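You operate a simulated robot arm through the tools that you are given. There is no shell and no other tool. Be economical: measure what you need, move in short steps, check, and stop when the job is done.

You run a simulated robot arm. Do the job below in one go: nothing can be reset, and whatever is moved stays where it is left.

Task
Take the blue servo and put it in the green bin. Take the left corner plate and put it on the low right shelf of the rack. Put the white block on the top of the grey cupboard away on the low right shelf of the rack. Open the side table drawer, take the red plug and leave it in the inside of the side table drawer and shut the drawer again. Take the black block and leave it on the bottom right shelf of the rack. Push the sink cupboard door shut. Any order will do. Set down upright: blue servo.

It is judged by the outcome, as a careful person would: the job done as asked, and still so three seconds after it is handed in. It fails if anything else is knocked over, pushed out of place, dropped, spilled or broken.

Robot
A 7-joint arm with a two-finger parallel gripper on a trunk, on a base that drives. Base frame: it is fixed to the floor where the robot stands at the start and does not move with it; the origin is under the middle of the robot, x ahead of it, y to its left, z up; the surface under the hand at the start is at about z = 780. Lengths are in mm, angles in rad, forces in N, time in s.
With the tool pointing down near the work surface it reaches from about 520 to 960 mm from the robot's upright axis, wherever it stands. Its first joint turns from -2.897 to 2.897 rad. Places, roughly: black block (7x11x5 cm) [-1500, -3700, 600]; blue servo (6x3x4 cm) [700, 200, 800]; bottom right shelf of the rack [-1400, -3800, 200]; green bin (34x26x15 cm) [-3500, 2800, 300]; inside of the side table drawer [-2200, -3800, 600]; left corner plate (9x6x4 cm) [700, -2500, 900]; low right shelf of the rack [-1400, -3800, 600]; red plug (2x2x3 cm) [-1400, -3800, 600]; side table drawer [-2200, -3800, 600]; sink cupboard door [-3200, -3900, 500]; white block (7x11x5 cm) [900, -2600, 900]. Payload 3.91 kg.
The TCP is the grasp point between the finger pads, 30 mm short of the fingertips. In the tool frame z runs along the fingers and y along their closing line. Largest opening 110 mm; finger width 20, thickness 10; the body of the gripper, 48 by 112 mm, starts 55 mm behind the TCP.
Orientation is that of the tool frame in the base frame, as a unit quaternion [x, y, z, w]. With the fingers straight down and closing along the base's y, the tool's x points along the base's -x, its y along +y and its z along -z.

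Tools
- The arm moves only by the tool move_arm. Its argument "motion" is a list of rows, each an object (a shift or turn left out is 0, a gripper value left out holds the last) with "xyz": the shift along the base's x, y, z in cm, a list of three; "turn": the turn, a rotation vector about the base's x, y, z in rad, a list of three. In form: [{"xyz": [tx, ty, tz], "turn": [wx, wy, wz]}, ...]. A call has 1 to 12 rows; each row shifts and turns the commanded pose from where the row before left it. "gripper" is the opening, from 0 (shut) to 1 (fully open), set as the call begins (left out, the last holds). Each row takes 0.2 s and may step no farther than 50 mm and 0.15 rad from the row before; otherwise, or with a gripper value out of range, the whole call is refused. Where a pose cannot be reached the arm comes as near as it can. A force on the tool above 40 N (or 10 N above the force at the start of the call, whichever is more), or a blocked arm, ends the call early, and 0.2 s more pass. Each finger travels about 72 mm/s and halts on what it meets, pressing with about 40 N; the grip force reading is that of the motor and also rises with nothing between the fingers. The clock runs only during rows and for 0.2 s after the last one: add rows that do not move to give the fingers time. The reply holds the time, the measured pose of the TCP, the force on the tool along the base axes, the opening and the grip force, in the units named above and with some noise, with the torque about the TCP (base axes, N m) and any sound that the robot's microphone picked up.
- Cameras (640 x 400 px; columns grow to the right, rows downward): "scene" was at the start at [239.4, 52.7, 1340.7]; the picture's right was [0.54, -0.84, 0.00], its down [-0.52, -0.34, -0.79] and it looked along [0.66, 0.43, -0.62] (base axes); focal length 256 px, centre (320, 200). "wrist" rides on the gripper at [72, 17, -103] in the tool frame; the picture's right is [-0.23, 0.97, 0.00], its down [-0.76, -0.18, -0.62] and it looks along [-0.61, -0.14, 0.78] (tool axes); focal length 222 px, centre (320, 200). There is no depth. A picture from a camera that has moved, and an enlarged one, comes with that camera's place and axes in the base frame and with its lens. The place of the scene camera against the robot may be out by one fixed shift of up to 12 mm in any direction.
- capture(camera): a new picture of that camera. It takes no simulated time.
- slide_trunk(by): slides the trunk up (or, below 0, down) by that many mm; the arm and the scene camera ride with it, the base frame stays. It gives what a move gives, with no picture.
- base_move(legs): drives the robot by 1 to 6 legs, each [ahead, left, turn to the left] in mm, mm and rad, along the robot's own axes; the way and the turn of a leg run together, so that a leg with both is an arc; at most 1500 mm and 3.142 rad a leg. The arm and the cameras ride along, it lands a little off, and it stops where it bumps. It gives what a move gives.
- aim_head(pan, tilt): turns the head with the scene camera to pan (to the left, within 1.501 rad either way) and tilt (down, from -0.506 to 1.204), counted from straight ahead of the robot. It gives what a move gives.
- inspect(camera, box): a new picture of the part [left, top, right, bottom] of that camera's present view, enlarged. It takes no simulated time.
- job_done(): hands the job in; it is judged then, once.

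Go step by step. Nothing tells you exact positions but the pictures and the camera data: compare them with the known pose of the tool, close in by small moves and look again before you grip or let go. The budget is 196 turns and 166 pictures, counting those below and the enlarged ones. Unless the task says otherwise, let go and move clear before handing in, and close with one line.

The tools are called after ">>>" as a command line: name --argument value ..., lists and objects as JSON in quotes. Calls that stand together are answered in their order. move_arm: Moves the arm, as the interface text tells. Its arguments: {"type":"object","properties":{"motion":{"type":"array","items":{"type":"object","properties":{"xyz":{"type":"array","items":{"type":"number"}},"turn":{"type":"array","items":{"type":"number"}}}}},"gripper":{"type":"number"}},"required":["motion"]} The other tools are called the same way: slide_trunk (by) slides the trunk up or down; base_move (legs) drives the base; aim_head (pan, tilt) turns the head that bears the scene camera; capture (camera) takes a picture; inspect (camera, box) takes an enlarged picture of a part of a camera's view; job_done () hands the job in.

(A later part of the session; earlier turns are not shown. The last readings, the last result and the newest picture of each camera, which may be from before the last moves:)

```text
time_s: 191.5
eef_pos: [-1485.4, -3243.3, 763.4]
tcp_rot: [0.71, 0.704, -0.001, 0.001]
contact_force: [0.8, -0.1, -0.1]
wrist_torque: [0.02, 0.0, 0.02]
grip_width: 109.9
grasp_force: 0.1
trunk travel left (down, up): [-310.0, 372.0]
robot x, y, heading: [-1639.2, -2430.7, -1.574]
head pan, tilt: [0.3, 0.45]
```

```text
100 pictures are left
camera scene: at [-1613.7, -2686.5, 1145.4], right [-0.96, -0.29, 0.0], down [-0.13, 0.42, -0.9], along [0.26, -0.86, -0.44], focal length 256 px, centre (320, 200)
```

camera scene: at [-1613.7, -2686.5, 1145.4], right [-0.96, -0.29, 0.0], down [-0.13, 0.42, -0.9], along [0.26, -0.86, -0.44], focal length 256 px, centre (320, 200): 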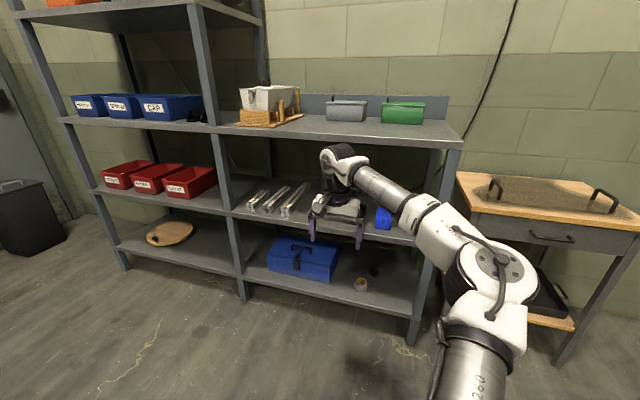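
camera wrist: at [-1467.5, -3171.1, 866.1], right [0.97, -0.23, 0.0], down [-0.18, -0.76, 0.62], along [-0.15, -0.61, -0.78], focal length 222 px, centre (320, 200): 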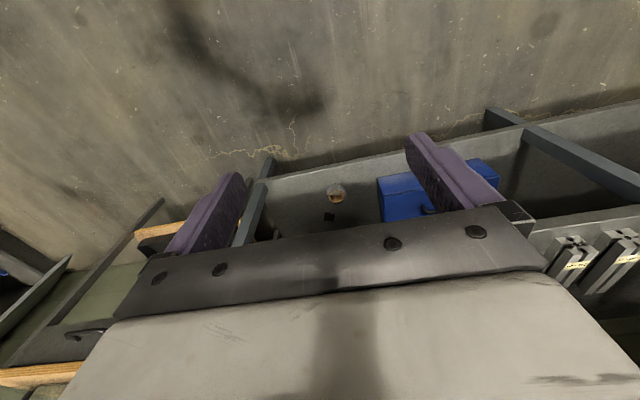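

From the earlier picture the black block spans x≈-1447…-1513, y≈-3603…-3705, with the blue block 34 mm to its right. I'll enter above it at TCP z≈685 with a 90 mm opening.

>>> move_arm --motion '[{"xyz": [0.25, -4, -2.5]}, {"xyz": [0.25, -4, -2.5]}, {"xyz": [0, 0, -2.8]}, {"xyz": [0, 0, 0]}]' --gripper 0.82

>>> base_move --legs '[[200, 0, 0]]'

>>> capture --camera "wrist"

>>> capture --camera "scene"

```text
time_s: 192.5
eef_pos: [-1484.2, -3323.0, 688.5]
tcp_rot: [0.71, 0.704, 0.0, 0.001]
contact_force: [-0.8, 0.3, 0.0]
wrist_torque: [-0.03, 0.0, -0.02]
grip_width: 90.5
grasp_force: 0.0
trunk travel left (down, up): [-310.0, 372.0]
robot x, y, heading: [-1635.9, -2432.6, -1.577]
head pan, tilt: [0.3, 0.45]
```

```text
time_s: 194.1
eef_pos: [-1481.6, -3524.3, 689.7]
tcp_rot: [0.709, 0.705, -0.001, 0.001]
contact_force: [-0.7, -0.4, 0.4]
wrist_torque: [-0.02, 0.03, 0.0]
grip_width: 90.2
grasp_force: 0.0
trunk travel left (down, up): [-310.0, 372.0]
robot x, y, heading: [-1635.2, -2634.8, -1.575]
head pan, tilt: [0.3, 0.45]
```

```text
99 pictures are left
camera wrist: at [-1463.6, -3452.0, 791.7], right [0.97, -0.23, 0.0], down [-0.18, -0.76, 0.62], along [-0.14, -0.61, -0.78], focal length 222 px, centre (320, 200)
```

wrist: 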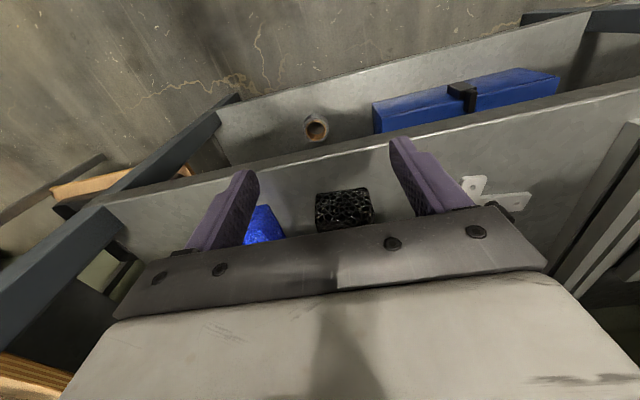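

```text
98 pictures are left
camera scene: at [-1613.7, -2889.0, 1145.4], right [-0.96, -0.29, 0.0], down [-0.13, 0.42, -0.9], along [0.26, -0.86, -0.44], focal length 256 px, centre (320, 200)
```

scene: 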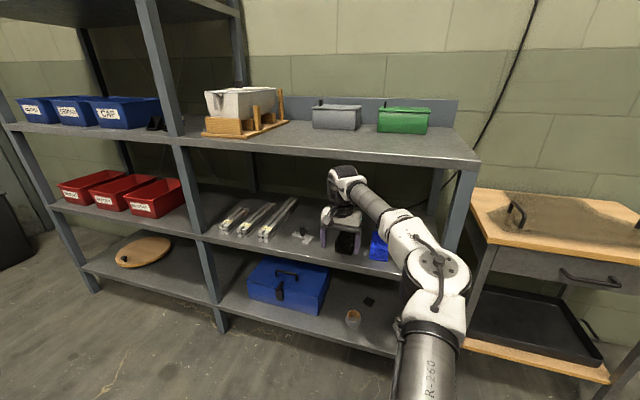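

The wrist camera now shows the black block between the fingers. Measure it.

>>> inspect --camera "wrist" --box '[230, 150, 430, 260]'

```text
3.20 times, centred on (330, 205) of wrist
camera zoom: at [-1463.6, -3452.0, 791.7], right [0.97, -0.23, 0.0], down [-0.18, -0.76, 0.62], along [-0.14, -0.61, -0.78], focal length 711 px, centre (288, 184)
```

zoom: 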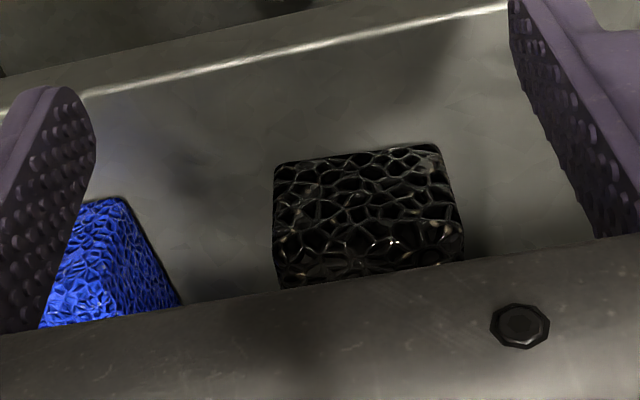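

Block centre ≈(-1474, -3657). Adjust x, drive over it, and check.

>>> move_arm --motion '[{"xyz": [0.75, 0, -0.3]}, {"xyz": [0, 0, 0]}]'

>>> base_move --legs '[[128, 0, 0]]'

>>> capture --camera "wrist"

```text
time_s: 194.7
eef_pos: [-1474.0, -3524.5, 685.9]
tcp_rot: [0.709, 0.705, -0.001, 0.0]
contact_force: [-0.3, 0.7, -0.2]
wrist_torque: [-0.01, 0.01, -0.02]
grip_width: 90.4
grasp_force: 0.2
trunk travel left (down, up): [-310.0, 372.0]
robot x, y, heading: [-1637.9, -2635.4, -1.571]
head pan, tilt: [0.3, 0.45]
```

```text
time_s: 195.9
eef_pos: [-1470.5, -3651.4, 685.5]
tcp_rot: [0.708, 0.706, -0.001, 0.0]
contact_force: [-1.1, 0.3, 0.2]
wrist_torque: [-0.03, -0.01, -0.02]
grip_width: 90.2
grasp_force: 0.2
trunk travel left (down, up): [-310.0, 372.0]
robot x, y, heading: [-1636.1, -2764.1, -1.574]
head pan, tilt: [0.3, 0.45]
```

```text
96 pictures are left
camera wrist: at [-1452.6, -3578.4, 788.4], right [0.97, -0.23, 0.0], down [-0.18, -0.76, 0.62], along [-0.14, -0.61, -0.78], focal length 222 px, centre (320, 200)
```

wrist: 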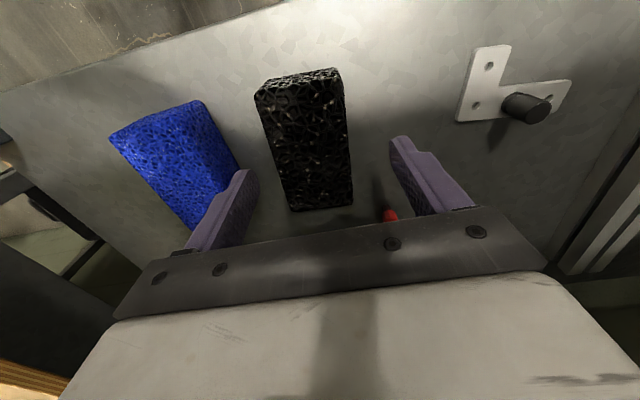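

The blue block is yawed and narrows the gap; zoom for exact edges.

>>> inspect --camera "wrist" --box '[190, 60, 410, 230]'

```text
2.35 times, centred on (300, 145) of wrist
camera zoom: at [-1452.6, -3578.4, 788.4], right [0.97, -0.23, 0.0], down [-0.18, -0.76, 0.62], along [-0.14, -0.61, -0.78], focal length 523 px, centre (367, 329)
```

zoom: 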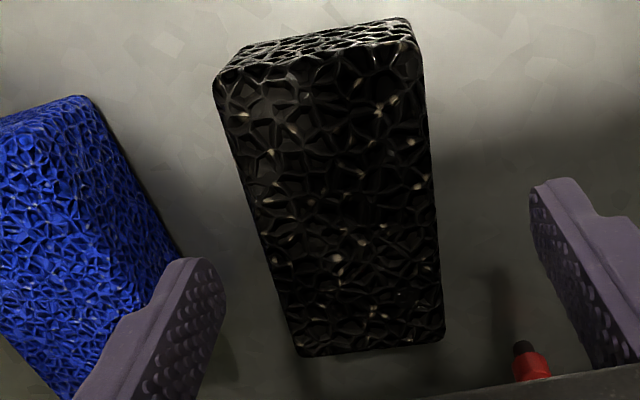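

The gap to the blue is about 48 mm, enough. Align yaw, descend, and grip.

>>> move_arm --motion '[{"xyz": [-0.45, 0, -1], "turn": [0, 0, -0.07]}, {"xyz": [0, 0, -2]}, {"xyz": [0, 0, -2.0]}, {"xyz": [0, 0, -0.4]}, {"xyz": [0, 0, 0]}]'

>>> inspect --camera "wrist" --box '[170, 60, 470, 260]'

```text
time_s: 197.1
eef_pos: [-1476.5, -3649.8, 632.7]
tcp_rot: [0.732, 0.681, -0.001, 0.0]
contact_force: [0.0, -0.1, -0.2]
wrist_torque: [-0.04, -0.01, 0.01]
grip_width: 90.2
grasp_force: 0.1
trunk travel left (down, up): [-310.0, 372.0]
robot x, y, heading: [-1640.7, -2765.9, -1.566]
head pan, tilt: [0.3, 0.45]
```

```text
2.00 times, centred on (320, 160) of wrist
camera zoom: at [-1453.7, -3578.9, 735.5], right [0.96, -0.3, 0.0], down [-0.23, -0.75, 0.62], along [-0.18, -0.6, -0.78], focal length 444 px, centre (320, 280)
```

zoom: 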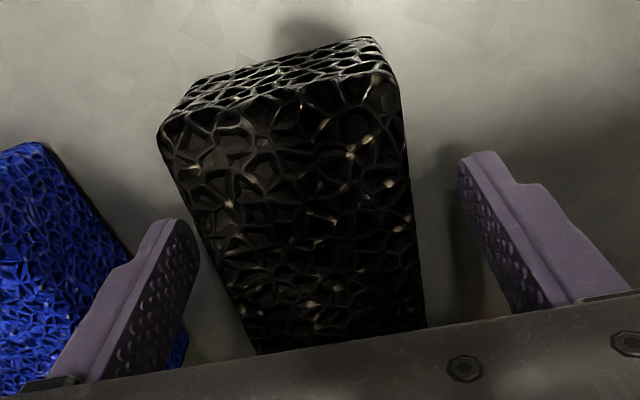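

>>> move_arm --motion '[{"xyz": [0, 0, 0]}, {"xyz": [0, 0, 0]}, {"xyz": [0, 0, 0]}, {"xyz": [0, 0, 0]}, {"xyz": [0, 0, 0]}]' --gripper 0

>>> move_arm --motion '[{"xyz": [0, 0, 1.5]}, {"xyz": [0, 0, 1.5]}, {"xyz": [0, 0, 0]}]'

>>> capture --camera "wrist"

```text
time_s: 198.3
eef_pos: [-1475.8, -3650.1, 633.1]
tcp_rot: [0.732, 0.681, -0.001, 0.0]
contact_force: [0.8, 0.5, -0.4]
wrist_torque: [0.0, -0.02, 0.01]
grip_width: 60.9
grasp_force: 40.1
trunk travel left (down, up): [-310.0, 372.0]
robot x, y, heading: [-1635.9, -2762.6, -1.572]
head pan, tilt: [0.3, 0.45]
```

```text
time_s: 199.1
eef_pos: [-1476.1, -3650.1, 661.7]
tcp_rot: [0.732, 0.681, -0.001, 0.001]
contact_force: [-0.1, -0.1, 0.3]
wrist_torque: [0.02, 0.01, 0.0]
grip_width: 60.9
grasp_force: 40.5
trunk travel left (down, up): [-310.0, 372.0]
robot x, y, heading: [-1634.9, -2767.4, -1.565]
head pan, tilt: [0.3, 0.45]
```

```text
93 pictures are left
camera wrist: at [-1453.1, -3579.5, 764.4], right [0.96, -0.3, 0.0], down [-0.23, -0.75, 0.62], along [-0.18, -0.6, -0.78], focal length 222 px, centre (320, 200)
```

wrist: 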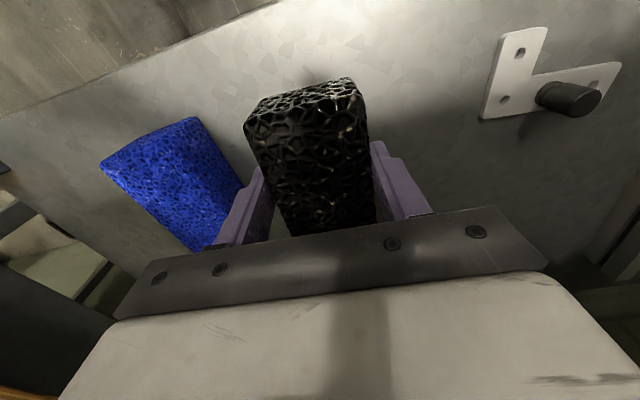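

Held firmly (61 mm). I back out, lower the trunk, and inspect the bottom right shelf.

>>> base_move --legs '[[-420, 0, 0]]'

>>> slide_trunk --by -230

>>> aim_head --pan 0.25 --tilt 0.45

>>> capture --camera "scene"

>>> capture --camera "wrist"

```text
time_s: 201.7
eef_pos: [-1478.2, -3234.6, 661.4]
tcp_rot: [0.732, 0.681, 0.0, 0.0]
contact_force: [0.2, 0.7, -0.6]
wrist_torque: [0.0, 0.01, 0.02]
grip_width: 61.1
grasp_force: 40.1
trunk travel left (down, up): [-310.0, 372.0]
robot x, y, heading: [-1634.4, -2345.1, -1.572]
head pan, tilt: [0.3, 0.45]
```

```text
time_s: 204.1
eef_pos: [-1478.0, -3234.4, 430.4]
tcp_rot: [0.732, 0.681, -0.001, 0.001]
contact_force: [-0.1, -0.2, -0.3]
wrist_torque: [0.0, -0.01, -0.03]
grip_width: 60.7
grasp_force: 40.2
trunk travel left (down, up): [-80.0, 602.0]
robot x, y, heading: [-1632.1, -2347.1, -1.572]
head pan, tilt: [0.3, 0.45]
```

```text
time_s: 204.8
eef_pos: [-1479.3, -3234.4, 429.7]
tcp_rot: [0.733, 0.68, 0.0, 0.0]
contact_force: [0.4, 0.2, -0.2]
wrist_torque: [0.02, -0.01, -0.01]
grip_width: 61.3
grasp_force: 40.2
trunk travel left (down, up): [-80.0, 602.0]
robot x, y, heading: [-1634.6, -2344.5, -1.572]
head pan, tilt: [0.25, 0.45]
```

```text
92 pictures are left
camera scene: at [-1617.9, -2601.0, 915.4], right [-0.97, -0.25, 0.0], down [-0.11, 0.42, -0.9], along [0.22, -0.87, -0.44], focal length 256 px, centre (320, 200)
```

scene: 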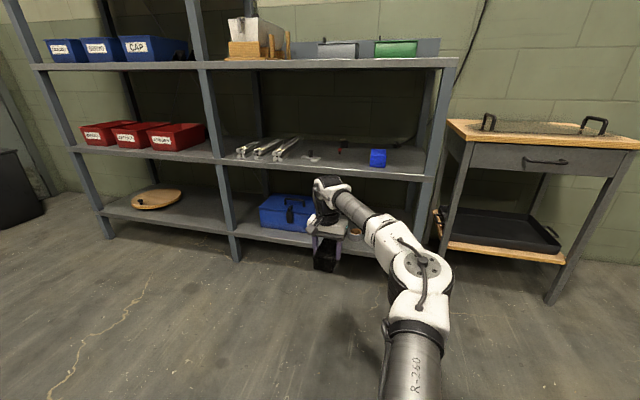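

```text
91 pictures are left
camera wrist: at [-1455.4, -3163.6, 534.1], right [0.95, -0.3, 0.0], down [-0.23, -0.75, 0.62], along [-0.19, -0.6, -0.78], focal length 222 px, centre (320, 200)
```

wrist: 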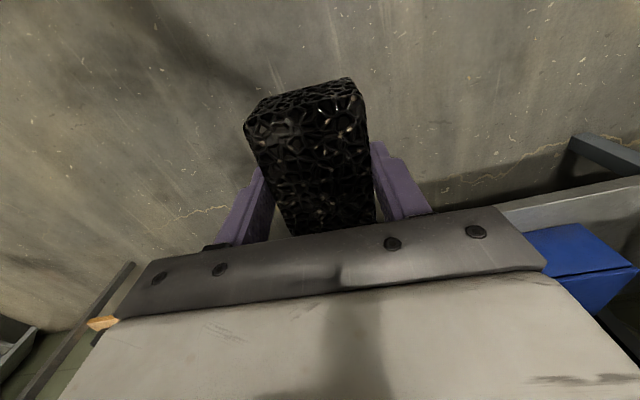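

>>> inspect --camera "scene" --box '[220, 120, 460, 280]'

```text
2.50 times, centred on (340, 200) of scene
camera zoom: at [-1617.9, -2601.0, 915.4], right [-0.97, -0.25, 0.0], down [-0.11, 0.42, -0.9], along [0.22, -0.87, -0.44], focal length 640 px, centre (270, 200)
```

zoom: 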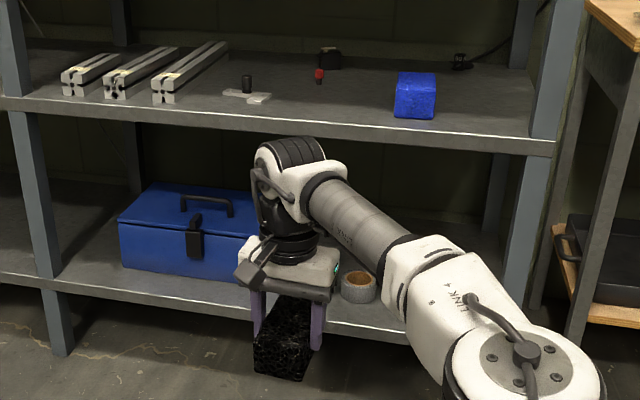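

Bottom shelf is z≈195–220; the board above has its lip at ≈558. Target spot: right of the tape roll at x≈-1622. Lower the arm to TCP 285 and shift right, then go in part-way.

>>> move_arm --motion '[{"xyz": [0, 0, -4]}, {"xyz": [0, 0, -4]}, {"xyz": [0, 0, -4]}, {"xyz": [0, 0, -2.5]}, {"xyz": [0, 0, 0]}]'

>>> base_move --legs '[[0, -147, 0], [240, 0, 0]]'

>>> capture --camera "wrist"

>>> capture --camera "scene"

```text
time_s: 206.0
eef_pos: [-1476.0, -3235.0, 286.7]
tcp_rot: [0.733, 0.68, -0.001, 0.001]
contact_force: [-0.5, -0.6, -0.9]
wrist_torque: [0.0, 0.02, 0.0]
grip_width: 60.5
grasp_force: 40.2
trunk travel left (down, up): [-80.0, 602.0]
robot x, y, heading: [-1637.3, -2346.2, -1.57]
head pan, tilt: [0.25, 0.45]
```

```text
time_s: 209.2
eef_pos: [-1622.9, -3477.0, 287.6]
tcp_rot: [0.732, 0.681, 0.0, 0.001]
contact_force: [0.9, 0.7, -0.9]
wrist_torque: [0.02, -0.02, 0.0]
grip_width: 60.7
grasp_force: 40.1
trunk travel left (down, up): [-80.0, 602.0]
robot x, y, heading: [-1787.2, -2589.0, -1.572]
head pan, tilt: [0.25, 0.45]
```

```text
89 pictures are left
camera wrist: at [-1600.2, -3405.5, 390.5], right [0.96, -0.3, 0.0], down [-0.23, -0.75, 0.62], along [-0.18, -0.6, -0.78], focal length 222 px, centre (320, 200)
```

wrist: 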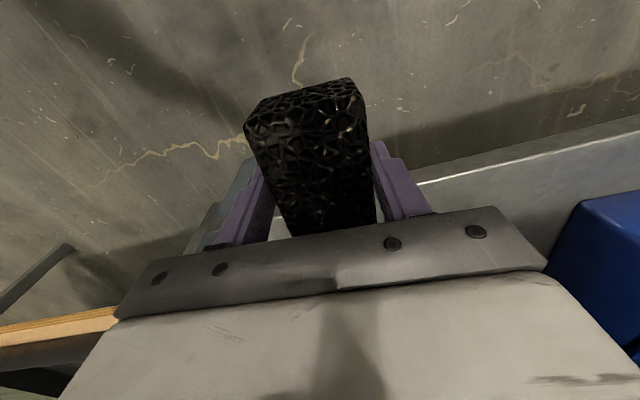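

```text
88 pictures are left
camera scene: at [-1766.8, -2842.3, 915.4], right [-0.97, -0.25, 0.0], down [-0.11, 0.42, -0.9], along [0.22, -0.87, -0.44], focal length 256 px, centre (320, 200)
```

scene: 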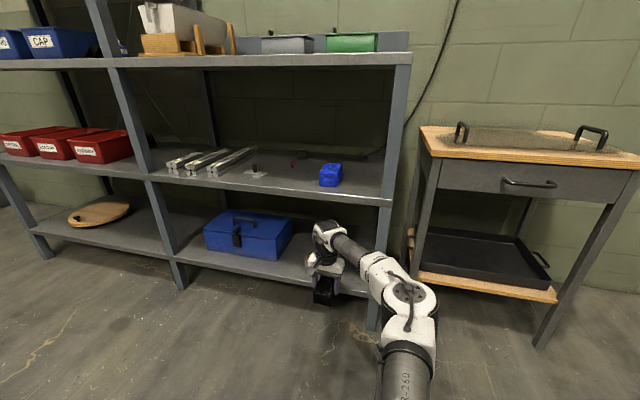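

Forearm passes close to the right post. I'll approach with the robot turned right by 0.4 rad (elbow farther from the rack), counter-turning the hand.

>>> base_move --legs '[[-150, 0, 0], [0, 0, -0.4]]'

>>> move_arm --motion '[{"turn": [0, 0, 0.14]}, {"turn": [0, 0, 0.14]}, {"turn": [0, 0, 0.14]}, {"xyz": [0, 0, 0]}]'

```text
time_s: 211.8
eef_pos: [-1988.3, -3316.2, 287.4]
tcp_rot: [0.854, 0.52, -0.001, 0.0]
contact_force: [-0.1, -0.6, -0.6]
wrist_torque: [0.01, 0.01, -0.01]
grip_width: 60.8
grasp_force: 40.3
trunk travel left (down, up): [-80.0, 602.0]
robot x, y, heading: [-1784.8, -2432.4, -1.978]
head pan, tilt: [0.25, 0.45]
```

```text
time_s: 212.8
eef_pos: [-1987.8, -3314.7, 288.2]
tcp_rot: [0.726, 0.688, -0.001, 0.0]
contact_force: [-0.2, -0.3, -0.1]
wrist_torque: [-0.02, 0.0, 0.02]
grip_width: 60.7
grasp_force: 40.3
trunk travel left (down, up): [-80.0, 602.0]
robot x, y, heading: [-1786.3, -2436.0, -1.975]
head pan, tilt: [0.25, 0.45]
```

>>> base_move --legs '[[8, 401, 0]]'

>>> capture --camera "wrist"

>>> aim_head --pan 0.2 --tilt 0.5

>>> capture --camera "scene"

```text
time_s: 216.4
eef_pos: [-1635.8, -3477.2, 288.1]
tcp_rot: [0.729, 0.685, 0.0, 0.0]
contact_force: [0.3, -0.2, -1.0]
wrist_torque: [-0.02, 0.01, 0.01]
grip_width: 61.0
grasp_force: 40.2
trunk travel left (down, up): [-80.0, 602.0]
robot x, y, heading: [-1432.6, -2600.4, -1.977]
head pan, tilt: [0.25, 0.45]
```

```text
87 pictures are left
camera wrist: at [-1612.6, -3405.6, 390.5], right [0.96, -0.29, 0.0], down [-0.23, -0.75, 0.62], along [-0.18, -0.6, -0.78], focal length 222 px, centre (320, 200)
```

wrist: 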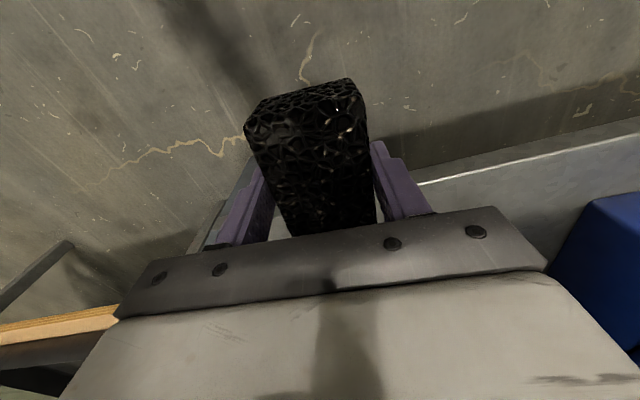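

```text
time_s: 217.0
eef_pos: [-1635.6, -3478.9, 287.7]
tcp_rot: [0.729, 0.684, -0.001, 0.0]
contact_force: [0.8, 0.9, -0.4]
wrist_torque: [-0.05, -0.02, 0.04]
grip_width: 61.1
grasp_force: 39.7
trunk travel left (down, up): [-80.0, 602.0]
robot x, y, heading: [-1430.7, -2599.2, -1.976]
head pan, tilt: [0.201, 0.499]
```

```text
86 pictures are left
camera scene: at [-1519.6, -2836.9, 910.9], right [-0.98, 0.21, 0.0], down [0.1, 0.47, -0.88], along [-0.18, -0.86, -0.48], focal length 256 px, centre (320, 200)
```

scene: 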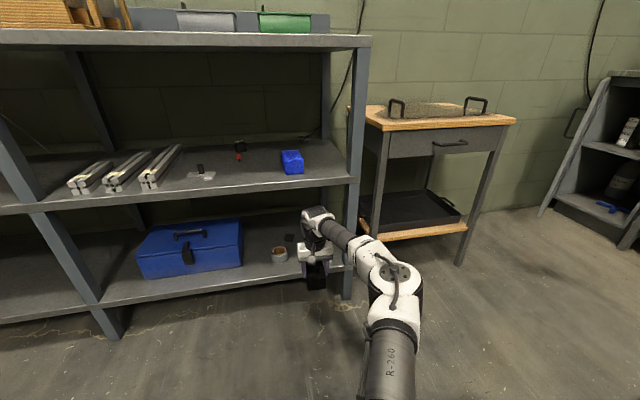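

Good clearance now. Move in along -y by about 137.

>>> base_move --legs '[[123, 61, 0]]'

>>> capture --camera "wrist"

>>> inspect --camera "scene" --box '[200, 120, 440, 300]'

```text
time_s: 218.3
eef_pos: [-1631.3, -3611.8, 288.3]
tcp_rot: [0.73, 0.684, -0.001, 0.001]
contact_force: [0.3, 0.2, 0.4]
wrist_torque: [0.02, 0.0, -0.02]
grip_width: 61.1
grasp_force: 39.6
trunk travel left (down, up): [-80.0, 602.0]
robot x, y, heading: [-1421.8, -2729.5, -1.982]
head pan, tilt: [0.201, 0.499]
```

```text
85 pictures are left
camera wrist: at [-1608.1, -3539.8, 390.6], right [0.96, -0.29, 0.0], down [-0.23, -0.75, 0.62], along [-0.18, -0.6, -0.78], focal length 222 px, centre (320, 200)
```

wrist: 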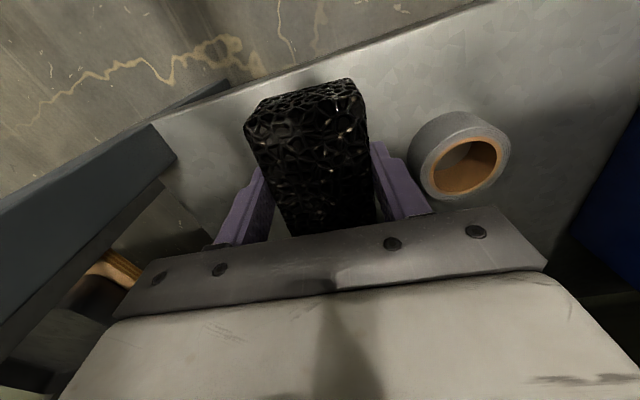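

```text
2.22 times, centred on (320, 210) of scene
camera zoom: at [-1513.8, -2971.3, 910.9], right [-0.98, 0.21, 0.0], down [0.1, 0.47, -0.88], along [-0.18, -0.86, -0.48], focal length 569 px, centre (320, 178)
```

zoom: 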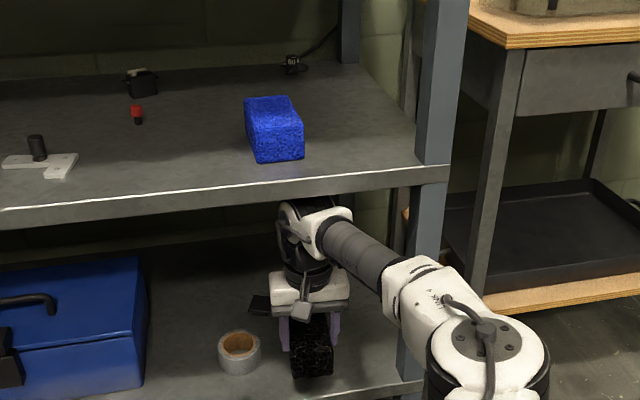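

Slightly deeper (25 mm), then lower to contact.

>>> base_move --legs '[[24, 10, 0]]'

>>> move_arm --motion '[{"xyz": [0, 0, -1]}, {"xyz": [0, 0, -1]}, {"xyz": [0, 0, -0.8]}, {"xyz": [0, 0, 0]}]'

>>> move_arm --motion '[{"xyz": [0, 0, -0.4]}, {"xyz": [0, 0, -0.4]}, {"xyz": [0, 0, 0]}]'

```text
time_s: 219.2
eef_pos: [-1630.5, -3637.1, 287.9]
tcp_rot: [0.73, 0.684, 0.0, 0.001]
contact_force: [-0.1, -0.3, 0.2]
wrist_torque: [0.02, -0.01, -0.02]
grip_width: 61.2
grasp_force: 39.9
trunk travel left (down, up): [-80.0, 602.0]
robot x, y, heading: [-1421.5, -2755.5, -1.985]
head pan, tilt: [0.201, 0.499]
```

```text
time_s: 220.2
eef_pos: [-1630.9, -3636.4, 259.1]
tcp_rot: [0.73, 0.683, 0.0, 0.001]
contact_force: [0.4, 0.0, -1.6]
wrist_torque: [0.0, -0.01, 0.0]
grip_width: 61.1
grasp_force: 40.6
trunk travel left (down, up): [-80.0, 602.0]
robot x, y, heading: [-1423.8, -2758.5, -1.981]
head pan, tilt: [0.201, 0.499]
```

```text
time_s: 220.9
eef_pos: [-1631.7, -3635.7, 251.9]
tcp_rot: [0.73, 0.684, 0.0, 0.001]
contact_force: [0.3, 2.1, 4.9]
wrist_torque: [0.04, 0.01, -0.01]
grip_width: 60.4
grasp_force: 40.0
trunk travel left (down, up): [-80.0, 602.0]
robot x, y, heading: [-1424.4, -2762.4, -1.986]
head pan, tilt: [0.201, 0.499]
```

Contact at TCP 252 (shelf ≈212). Release and rise.

>>> move_arm --motion '[{"xyz": [0, 0, 0]}, {"xyz": [0, 0, 0]}, {"xyz": [0, 0, 0]}]' --gripper 0.7

>>> move_arm --motion '[{"xyz": [0, 0, 2]}, {"xyz": [0, 0, 2]}, {"xyz": [0, 0, 0]}]'

>>> capture --camera "wrist"

```text
time_s: 221.8
eef_pos: [-1630.9, -3637.0, 251.5]
tcp_rot: [0.729, 0.684, -0.001, 0.0]
contact_force: [0.2, 0.0, 0.1]
wrist_torque: [-0.01, 0.03, -0.01]
grip_width: 77.2
grasp_force: 0.0
trunk travel left (down, up): [-80.0, 602.0]
robot x, y, heading: [-1425.2, -2756.4, -1.983]
head pan, tilt: [0.201, 0.499]
```

```text
time_s: 222.6
eef_pos: [-1630.7, -3636.3, 292.4]
tcp_rot: [0.729, 0.684, -0.001, 0.001]
contact_force: [0.7, -0.4, -0.2]
wrist_torque: [0.01, -0.03, 0.02]
grip_width: 77.2
grasp_force: 0.1
trunk travel left (down, up): [-80.0, 602.0]
robot x, y, heading: [-1420.5, -2755.1, -1.981]
head pan, tilt: [0.201, 0.499]
```

```text
83 pictures are left
camera wrist: at [-1609.2, -3565.1, 395.5], right [0.96, -0.29, 0.0], down [-0.23, -0.75, 0.62], along [-0.18, -0.6, -0.78], focal length 222 px, centre (320, 200)
```

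wrist: 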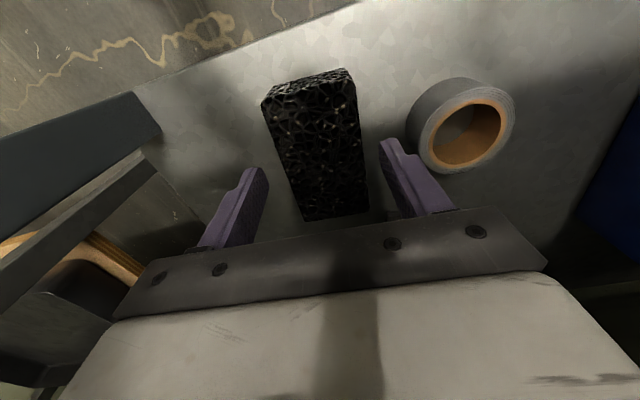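

Placed. Rise a bit more and back out straight.

>>> move_arm --motion '[{"xyz": [0, 0, 0.9]}, {"xyz": [0, 0, 0]}]'

>>> base_move --legs '[[-368, -160, 0]]'

>>> slide_trunk --by 230

>>> aim_head --pan 0.1 --tilt 0.5

>>> capture --camera "scene"

```text
time_s: 223.2
eef_pos: [-1631.0, -3635.3, 300.1]
tcp_rot: [0.73, 0.684, 0.001, -0.001]
contact_force: [0.3, 0.0, 0.0]
wrist_torque: [0.03, 0.0, 0.01]
grip_width: 77.1
grasp_force: 0.1
trunk travel left (down, up): [-80.0, 602.0]
robot x, y, heading: [-1422.6, -2757.4, -1.985]
head pan, tilt: [0.201, 0.499]
```

```text
time_s: 225.6
eef_pos: [-1633.0, -3241.6, 302.7]
tcp_rot: [0.728, 0.685, 0.0, 0.001]
contact_force: [0.2, -0.6, -0.5]
wrist_torque: [0.0, 0.02, 0.0]
grip_width: 77.1
grasp_force: 0.1
trunk travel left (down, up): [-80.0, 602.0]
robot x, y, heading: [-1429.2, -2363.8, -1.975]
head pan, tilt: [0.201, 0.499]
```

```text
time_s: 228.1
eef_pos: [-1634.1, -3241.5, 532.3]
tcp_rot: [0.727, 0.686, 0.0, -0.001]
contact_force: [0.5, 0.3, 0.5]
wrist_torque: [0.03, 0.0, 0.01]
grip_width: 77.0
grasp_force: 0.1
trunk travel left (down, up): [-310.0, 372.0]
robot x, y, heading: [-1429.1, -2361.3, -1.978]
head pan, tilt: [0.201, 0.499]
```

```text
time_s: 228.7
eef_pos: [-1633.1, -3241.7, 531.3]
tcp_rot: [0.728, 0.686, -0.001, 0.001]
contact_force: [-0.2, -0.5, 0.1]
wrist_torque: [-0.05, -0.01, -0.01]
grip_width: 77.2
grasp_force: 0.0
trunk travel left (down, up): [-310.0, 372.0]
robot x, y, heading: [-1428.6, -2360.3, -1.982]
head pan, tilt: [0.099, 0.499]
```

```text
82 pictures are left
camera scene: at [-1528.8, -2600.0, 1140.9], right [-0.95, 0.3, 0.0], down [0.14, 0.46, -0.88], along [-0.26, -0.84, -0.48], focal length 256 px, centre (320, 200)
```

scene: 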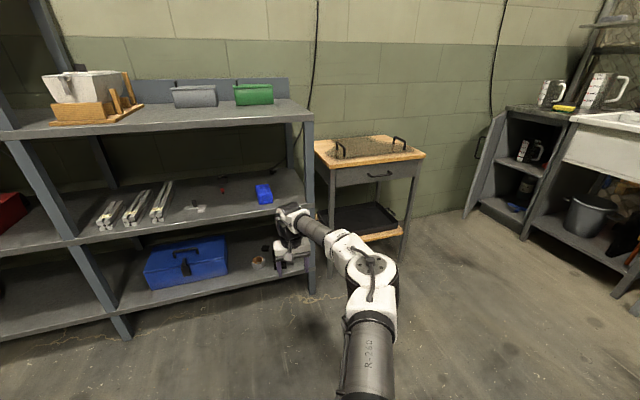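

Black block done. Next, the side-table drawer: I turn to face it and look at its handle.

>>> base_move --legs '[[0, 0, 0.41], [0, -720, 0]]'

>>> aim_head --pan 0.0 --tilt 0.4

>>> capture --camera "scene"

```text
time_s: 235.9
eef_pos: [-1982.2, -3249.3, 530.9]
tcp_rot: [0.573, 0.819, -0.001, 0.001]
contact_force: [-0.5, -0.4, -0.4]
wrist_torque: [-0.02, -0.01, -0.02]
grip_width: 77.2
grasp_force: 0.0
trunk travel left (down, up): [-310.0, 372.0]
robot x, y, heading: [-2143.5, -2364.5, -1.57]
head pan, tilt: [0.099, 0.499]
```

```text
time_s: 236.6
eef_pos: [-1982.1, -3248.3, 531.3]
tcp_rot: [0.572, 0.82, 0.0, 0.0]
contact_force: [0.1, 0.3, 0.4]
wrist_torque: [-0.02, -0.02, 0.03]
grip_width: 77.2
grasp_force: 0.0
trunk travel left (down, up): [-310.0, 372.0]
robot x, y, heading: [-2144.4, -2362.7, -1.569]
head pan, tilt: [0.0, 0.4]
```

```text
81 pictures are left
camera scene: at [-2147.7, -2619.1, 1150.0], right [-1.0, 0.0, 0.0], down [0.0, 0.39, -0.92], along [0.0, -0.92, -0.39], focal length 256 px, centre (320, 200)
```

scene: 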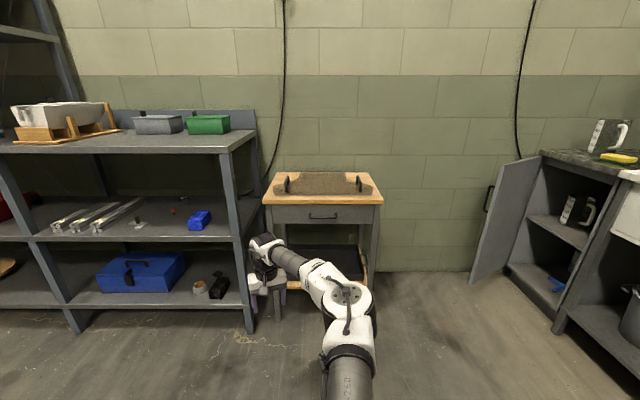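

>>> inspect --camera "scene" --box '[250, 160, 400, 250]'

>>> inspect --camera "scene" --box '[460, 130, 640, 340]'

```text
4.27 times, centred on (325, 205) of scene
camera zoom: at [-2147.7, -2619.1, 1150.0], right [-1.0, 0.0, 0.0], down [0.0, 0.39, -0.92], along [0.0, -0.92, -0.39], focal length 1093 px, centre (299, 179)
```

zoom: 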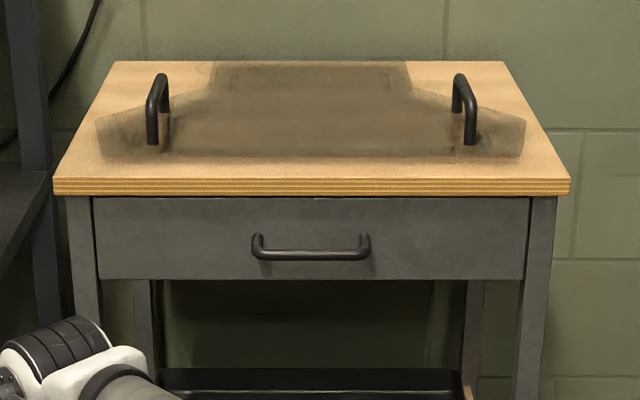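

```text
1.90 times, centred on (550, 235) of scene
camera zoom: at [-2147.7, -2619.1, 1150.0], right [-1.0, 0.0, 0.0], down [0.0, 0.39, -0.92], along [0.0, -0.92, -0.39], focal length 488 px, centre (-118, 133)
```

zoom: 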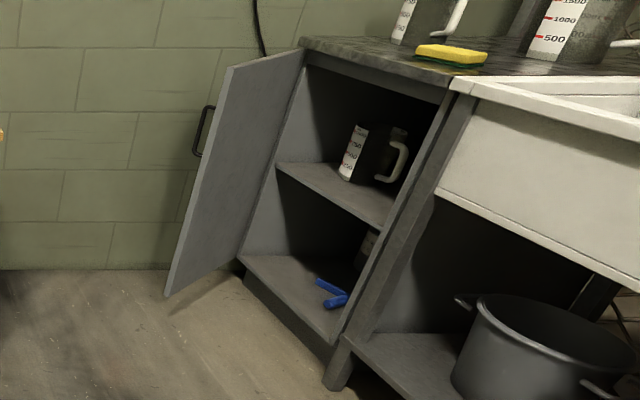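

Handle bar at about (-2160, -3608, 654), drawer front near y=-3640. I'll grip it with the hand horizontal and fingers closing vertically: first yaw the hand, then tilt forward.

>>> move_arm --motion '[{"xyz": [-1.5, 0, 1], "turn": [0, 0, -0.149]}, {"xyz": [-1.5, 0, 1], "turn": [0, 0, -0.149]}, {"xyz": [-1.5, 0, 1], "turn": [0, 0, -0.149]}, {"xyz": [-1.5, 0, 1], "turn": [0, 0, -0.149]}, {"xyz": [-1.5, 0, 1], "turn": [0, 0, -0.149]}, {"xyz": [-1.5, 0, 1], "turn": [0, 0, -0.149]}, {"xyz": [-1.5, 0, 1], "turn": [0, 0, -0.149]}, {"xyz": [-1.5, 0, 1], "turn": [0, 0, -0.149]}, {"xyz": [-1.5, 0, 1], "turn": [0, 0, -0.149]}, {"xyz": [-1.5, 0, 1], "turn": [0, 0, -0.149]}, {"xyz": [-1.5, 0, 1], "turn": [0, 0, -0.149]}, {"xyz": [-1.3, 0, 1], "turn": [0, 0, -0.149]}]'

>>> move_arm --motion '[{"xyz": [0, 0, 0], "turn": [0, 0, -0.145]}, {"turn": [-0.142, 0, 0]}, {"turn": [-0.142, 0, 0]}, {"turn": [-0.142, 0, 0]}, {"turn": [-0.142, 0, 0]}, {"turn": [-0.142, 0, 0]}, {"turn": [-0.142, 0, 0]}, {"turn": [-0.142, 0, 0]}, {"turn": [-0.142, 0, 0]}, {"turn": [-0.142, 0, 0]}, {"turn": [-0.142, 0, 0]}, {"turn": [-0.142, 0, 0]}]' --gripper 0.6

>>> capture --camera "scene"

>>> capture --camera "wrist"

```text
time_s: 239.2
eef_pos: [-2157.9, -3249.1, 652.7]
tcp_rot: [0.998, 0.064, 0.0, 0.0]
contact_force: [0.2, -0.2, 0.3]
wrist_torque: [0.02, 0.01, -0.01]
grip_width: 77.2
grasp_force: 0.1
trunk travel left (down, up): [-310.0, 372.0]
robot x, y, heading: [-2142.6, -2362.5, -1.568]
head pan, tilt: [0.0, 0.4]
```

```text
time_s: 241.8
eef_pos: [-2159.6, -3249.7, 653.3]
tcp_rot: [0.83, -0.006, 0.003, 0.558]
contact_force: [0.3, -1.2, -0.4]
wrist_torque: [0.01, 0.02, 0.0]
grip_width: 65.8
grasp_force: 0.0
out of reach, approached as far as the arm can: row 10, 11, 12
trunk travel left (down, up): [-310.0, 372.0]
robot x, y, heading: [-2146.3, -2359.7, -1.568]
head pan, tilt: [0.0, 0.4]
```

```text
78 pictures are left
camera scene: at [-2147.7, -2619.1, 1150.1], right [-1.0, 0.0, 0.0], down [0.0, 0.39, -0.92], along [0.0, -0.92, -0.39], focal length 256 px, centre (320, 200)
```

scene: 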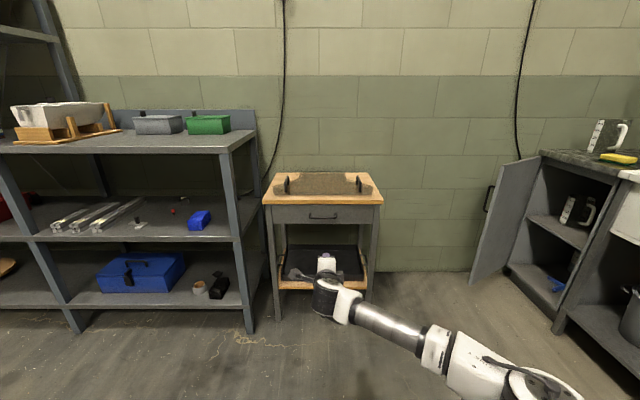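

```text
77 pictures are left
camera wrist: at [-2087.4, -3160.3, 707.8], right [-0.24, -0.37, 0.9], down [-0.76, 0.65, 0.06], along [-0.61, -0.67, -0.43], focal length 222 px, centre (320, 200)
```

wrist: 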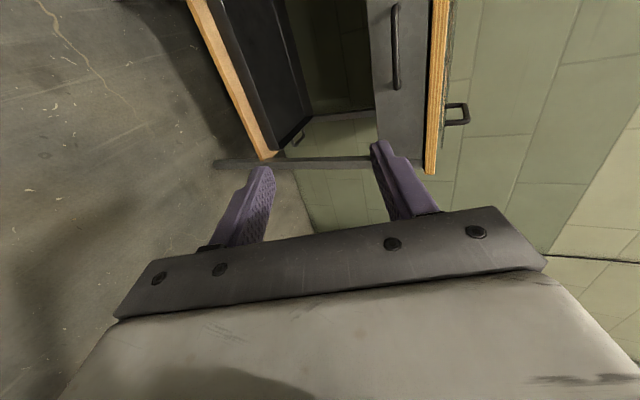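

The tilt is limited by reach; I pull the hand back 10 cm to let it level out.

>>> move_arm --motion '[{"xyz": [0, 4, 0]}, {"xyz": [0, 4, 0]}, {"xyz": [0, 4, 0]}, {"xyz": [0, 0, 0]}, {"xyz": [0, 0, 0]}]'

>>> capture --camera "wrist"

>>> capture --camera "scene"

```text
time_s: 243.0
eef_pos: [-2182.3, -3179.6, 654.4]
tcp_rot: [0.831, -0.006, 0.004, 0.557]
contact_force: [-0.3, 0.0, 1.3]
wrist_torque: [0.01, -0.02, 0.02]
grip_width: 65.9
grasp_force: 0.1
out of reach, approached as far as the arm can: row 1, 2, 3
trunk travel left (down, up): [-310.0, 372.0]
robot x, y, heading: [-2142.2, -2363.1, -1.571]
head pan, tilt: [0.0, 0.4]
```

```text
76 pictures are left
camera wrist: at [-2109.8, -3090.0, 710.9], right [-0.24, -0.37, 0.9], down [-0.76, 0.65, 0.06], along [-0.6, -0.67, -0.43], focal length 222 px, centre (320, 200)
```

wrist: 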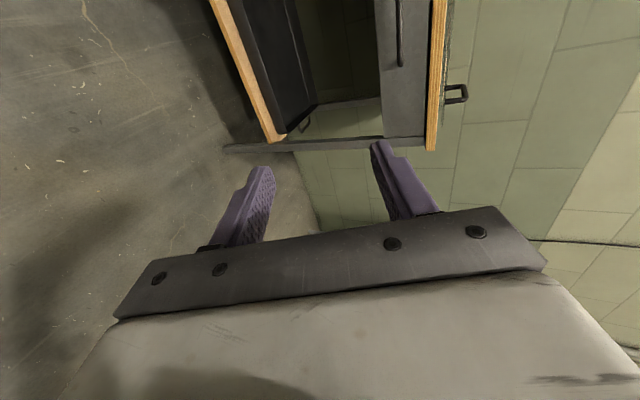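

```text
75 pictures are left
camera scene: at [-2147.7, -2619.1, 1150.1], right [-1.0, 0.0, 0.0], down [0.0, 0.39, -0.92], along [0.0, -0.92, -0.39], focal length 256 px, centre (320, 200)
```

scene: 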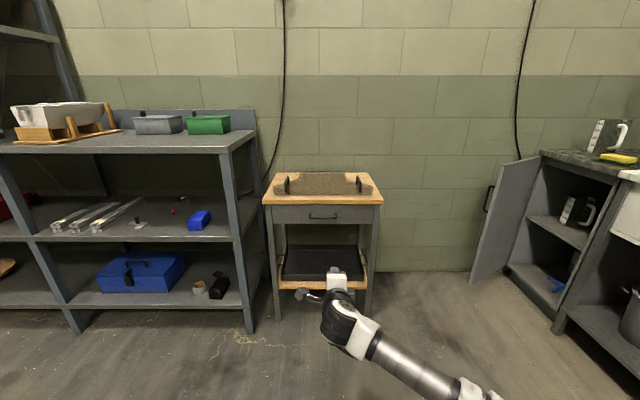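

The wrist limits at ~68° tilt, which is enough for a round bar. I relax the command to that tilt.

>>> move_arm --motion '[{"turn": [0.14, 0, 0]}, {"turn": [0.14, 0, 0]}, {"turn": [0.14, 0, 0]}, {"xyz": [0, 0, 0]}, {"xyz": [0, 0, 0]}]'

```text
time_s: 244.2
eef_pos: [-2183.8, -3178.4, 653.8]
tcp_rot: [0.928, -0.006, 0.002, 0.373]
contact_force: [0.4, -0.1, 0.3]
wrist_torque: [-0.01, -0.01, -0.04]
grip_width: 66.0
grasp_force: 0.1
trunk travel left (down, up): [-310.0, 372.0]
robot x, y, heading: [-2146.9, -2363.5, -1.573]
head pan, tilt: [0.0, 0.4]
```

>>> move_arm --motion '[{"turn": [-0.125, 0, 0]}, {"turn": [-0.125, 0, 0]}, {"turn": [-0.125, 0, 0]}, {"xyz": [1.2, 0, 0]}, {"xyz": [1.2, 0, 0]}, {"xyz": [0, 0, 0]}]'

>>> base_move --legs '[[330, 0, 0]]'

>>> capture --camera "wrist"

>>> capture --camera "scene"

```text
time_s: 245.6
eef_pos: [-2160.0, -3175.6, 654.4]
tcp_rot: [0.841, -0.006, 0.004, 0.54]
contact_force: [0.3, 0.1, -0.4]
wrist_torque: [0.03, -0.01, 0.0]
grip_width: 66.1
grasp_force: 0.0
trunk travel left (down, up): [-310.0, 372.0]
robot x, y, heading: [-2144.5, -2364.1, -1.574]
head pan, tilt: [0.0, 0.4]
```

```text
time_s: 247.8
eef_pos: [-2160.3, -3506.9, 655.0]
tcp_rot: [0.842, -0.006, 0.002, 0.539]
contact_force: [0.6, -0.2, 0.0]
wrist_torque: [0.02, 0.0, -0.02]
grip_width: 65.9
grasp_force: 0.1
trunk travel left (down, up): [-310.0, 372.0]
robot x, y, heading: [-2143.5, -2691.8, -1.565]
head pan, tilt: [0.0, 0.4]
```

```text
74 pictures are left
camera wrist: at [-2086.7, -3420.8, 713.7], right [-0.24, -0.41, 0.88], down [-0.76, 0.65, 0.09], along [-0.61, -0.65, -0.46], focal length 222 px, centre (320, 200)
```

wrist: 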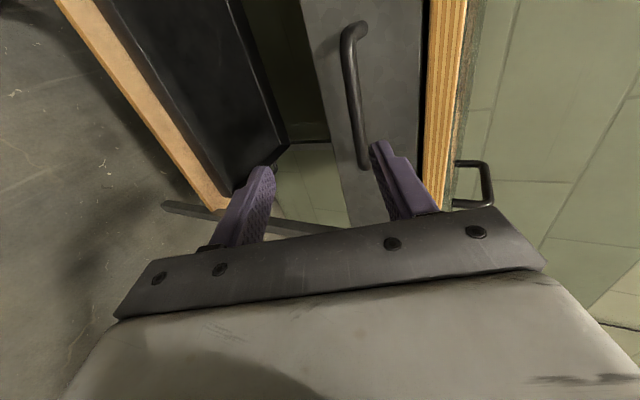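

```text
73 pictures are left
camera scene: at [-2147.3, -2950.3, 1150.1], right [-1.0, 0.0, 0.0], down [0.0, 0.39, -0.92], along [0.0, -0.92, -0.39], focal length 256 px, centre (320, 200)
```

scene: 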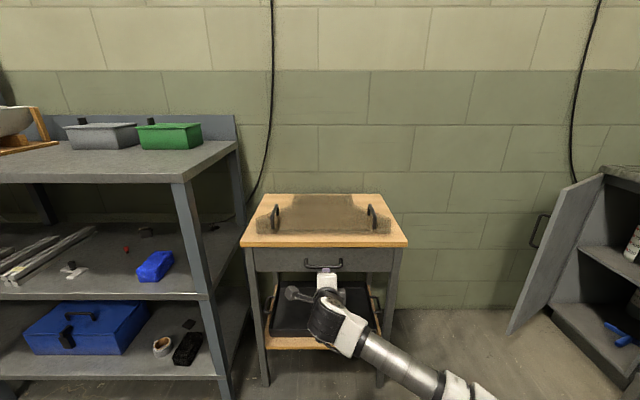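

>>> inspect --camera "wrist" --box '[240, 0, 480, 220]'

>>> inspect --camera "scene" --box '[240, 190, 420, 320]'

```text
1.82 times, centred on (360, 110) of wrist
camera zoom: at [-2086.7, -3420.8, 713.7], right [-0.24, -0.41, 0.88], down [-0.76, 0.65, 0.09], along [-0.61, -0.65, -0.46], focal length 404 px, centre (247, 364)
```

zoom: 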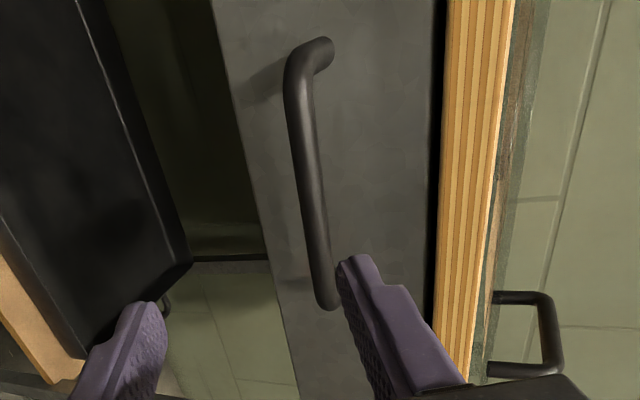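

```text
3.08 times, centred on (330, 255) of scene
camera zoom: at [-2147.3, -2950.3, 1150.1], right [-1.0, 0.0, 0.0], down [0.0, 0.39, -0.92], along [0.0, -0.92, -0.39], focal length 788 px, centre (289, 31)
```

zoom: 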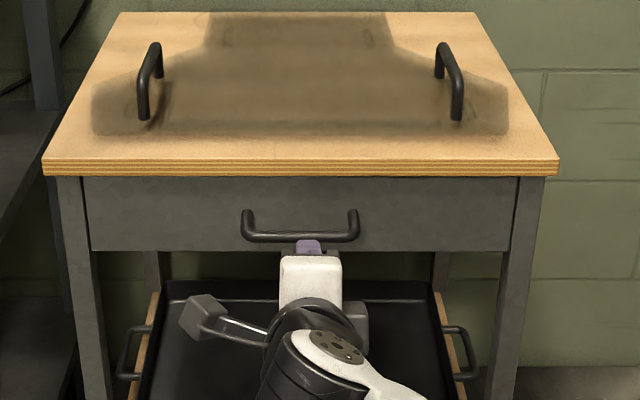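

Bar is about y=-3615, z≈640. Lower 1.4 cm and advance 75.

>>> move_arm --motion '[{"xyz": [0, 0, -1.4]}, {"xyz": [0, 0, 0]}]'

>>> base_move --legs '[[72, 0, 0]]'

>>> inspect --camera "wrist" --box '[200, 20, 480, 260]'

>>> inspect --camera "scene" --box '[240, 190, 420, 320]'

```text
time_s: 248.4
eef_pos: [-2158.4, -3506.8, 642.6]
tcp_rot: [0.842, -0.006, 0.003, 0.539]
contact_force: [-0.4, 0.7, -0.5]
wrist_torque: [-0.02, -0.01, 0.01]
grip_width: 66.0
grasp_force: 0.1
trunk travel left (down, up): [-310.0, 372.0]
robot x, y, heading: [-2148.0, -2695.3, -1.568]
head pan, tilt: [0.0, 0.4]
```

```text
time_s: 249.4
eef_pos: [-2161.2, -3575.3, 641.4]
tcp_rot: [0.842, -0.006, 0.002, 0.539]
contact_force: [0.9, 0.6, 0.3]
wrist_torque: [-0.02, -0.02, -0.01]
grip_width: 66.0
grasp_force: 0.1
trunk travel left (down, up): [-310.0, 372.0]
robot x, y, heading: [-2142.8, -2762.5, -1.568]
head pan, tilt: [0.0, 0.4]
```

```text
1.67 times, centred on (340, 140) of wrist
camera zoom: at [-2087.4, -3488.6, 700.5], right [-0.24, -0.41, 0.88], down [-0.76, 0.65, 0.09], along [-0.61, -0.65, -0.46], focal length 370 px, centre (287, 300)
```

zoom: 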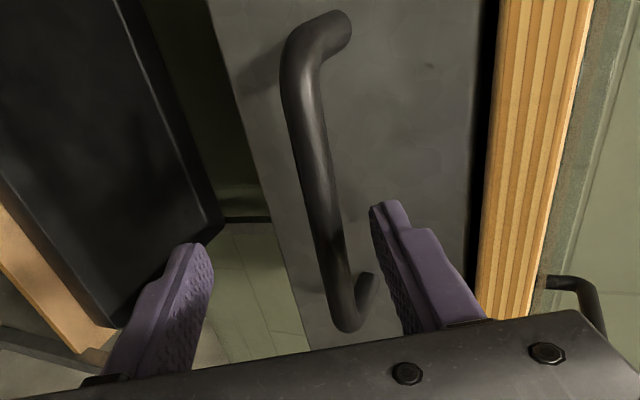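

```text
3.08 times, centred on (330, 255) of scene
camera zoom: at [-2147.7, -3018.2, 1150.1], right [-1.0, 0.0, 0.0], down [0.0, 0.39, -0.92], along [0.0, -0.92, -0.39], focal length 788 px, centre (289, 31)
```

zoom: 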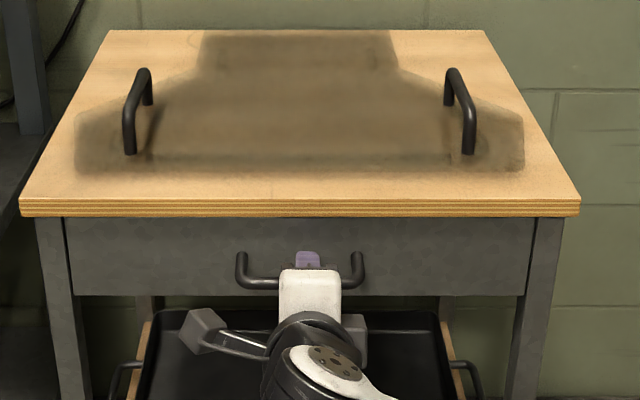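

The bar lies at y≈-3618, z≈641 between the fingers. Advance 28 more and close.

>>> move_arm --motion '[{"xyz": [0, -1.5, 0.2]}, {"xyz": [0, -1.5, 0.2]}, {"xyz": [0, 0, 0]}]'

>>> move_arm --motion '[{"xyz": [0, 0, 0]}, {"xyz": [0, 0, 0]}, {"xyz": [0, 0, 0]}, {"xyz": [0, 0, 0]}, {"xyz": [0, 0, 0]}]' --gripper 0

>>> inspect --camera "wrist" --box '[200, 20, 480, 260]'

```text
time_s: 250.0
eef_pos: [-2160.7, -3595.0, 646.6]
tcp_rot: [0.842, -0.008, 0.002, 0.539]
contact_force: [-2.6, 23.6, 0.1]
wrist_torque: [-0.55, -0.06, -0.08]
grip_width: 61.3
grasp_force: 0.1
trunk travel left (down, up): [-310.0, 372.0]
robot x, y, heading: [-2146.0, -2762.6, -1.577]
head pan, tilt: [0.0, 0.4]
stopped in row 2: the force on the tool passed its limit at 50 N (the readings are from after the stop); the commanded pose is now the measured one
```

```text
time_s: 251.2
eef_pos: [-2160.9, -3596.7, 648.7]
tcp_rot: [0.84, -0.006, 0.003, 0.542]
contact_force: [0.7, -0.8, 24.2]
wrist_torque: [-0.11, 0.78, 0.31]
grip_width: 11.8
grasp_force: 40.0
trunk travel left (down, up): [-310.0, 372.0]
robot x, y, heading: [-2148.2, -2763.6, -1.573]
head pan, tilt: [0.0, 0.4]
```

```text
1.67 times, centred on (340, 140) of wrist
camera zoom: at [-2087.5, -3509.2, 707.6], right [-0.24, -0.4, 0.88], down [-0.76, 0.65, 0.09], along [-0.61, -0.65, -0.46], focal length 370 px, centre (287, 300)
```

zoom: 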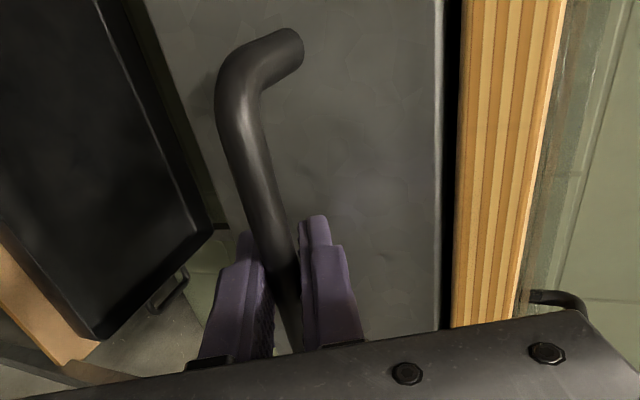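

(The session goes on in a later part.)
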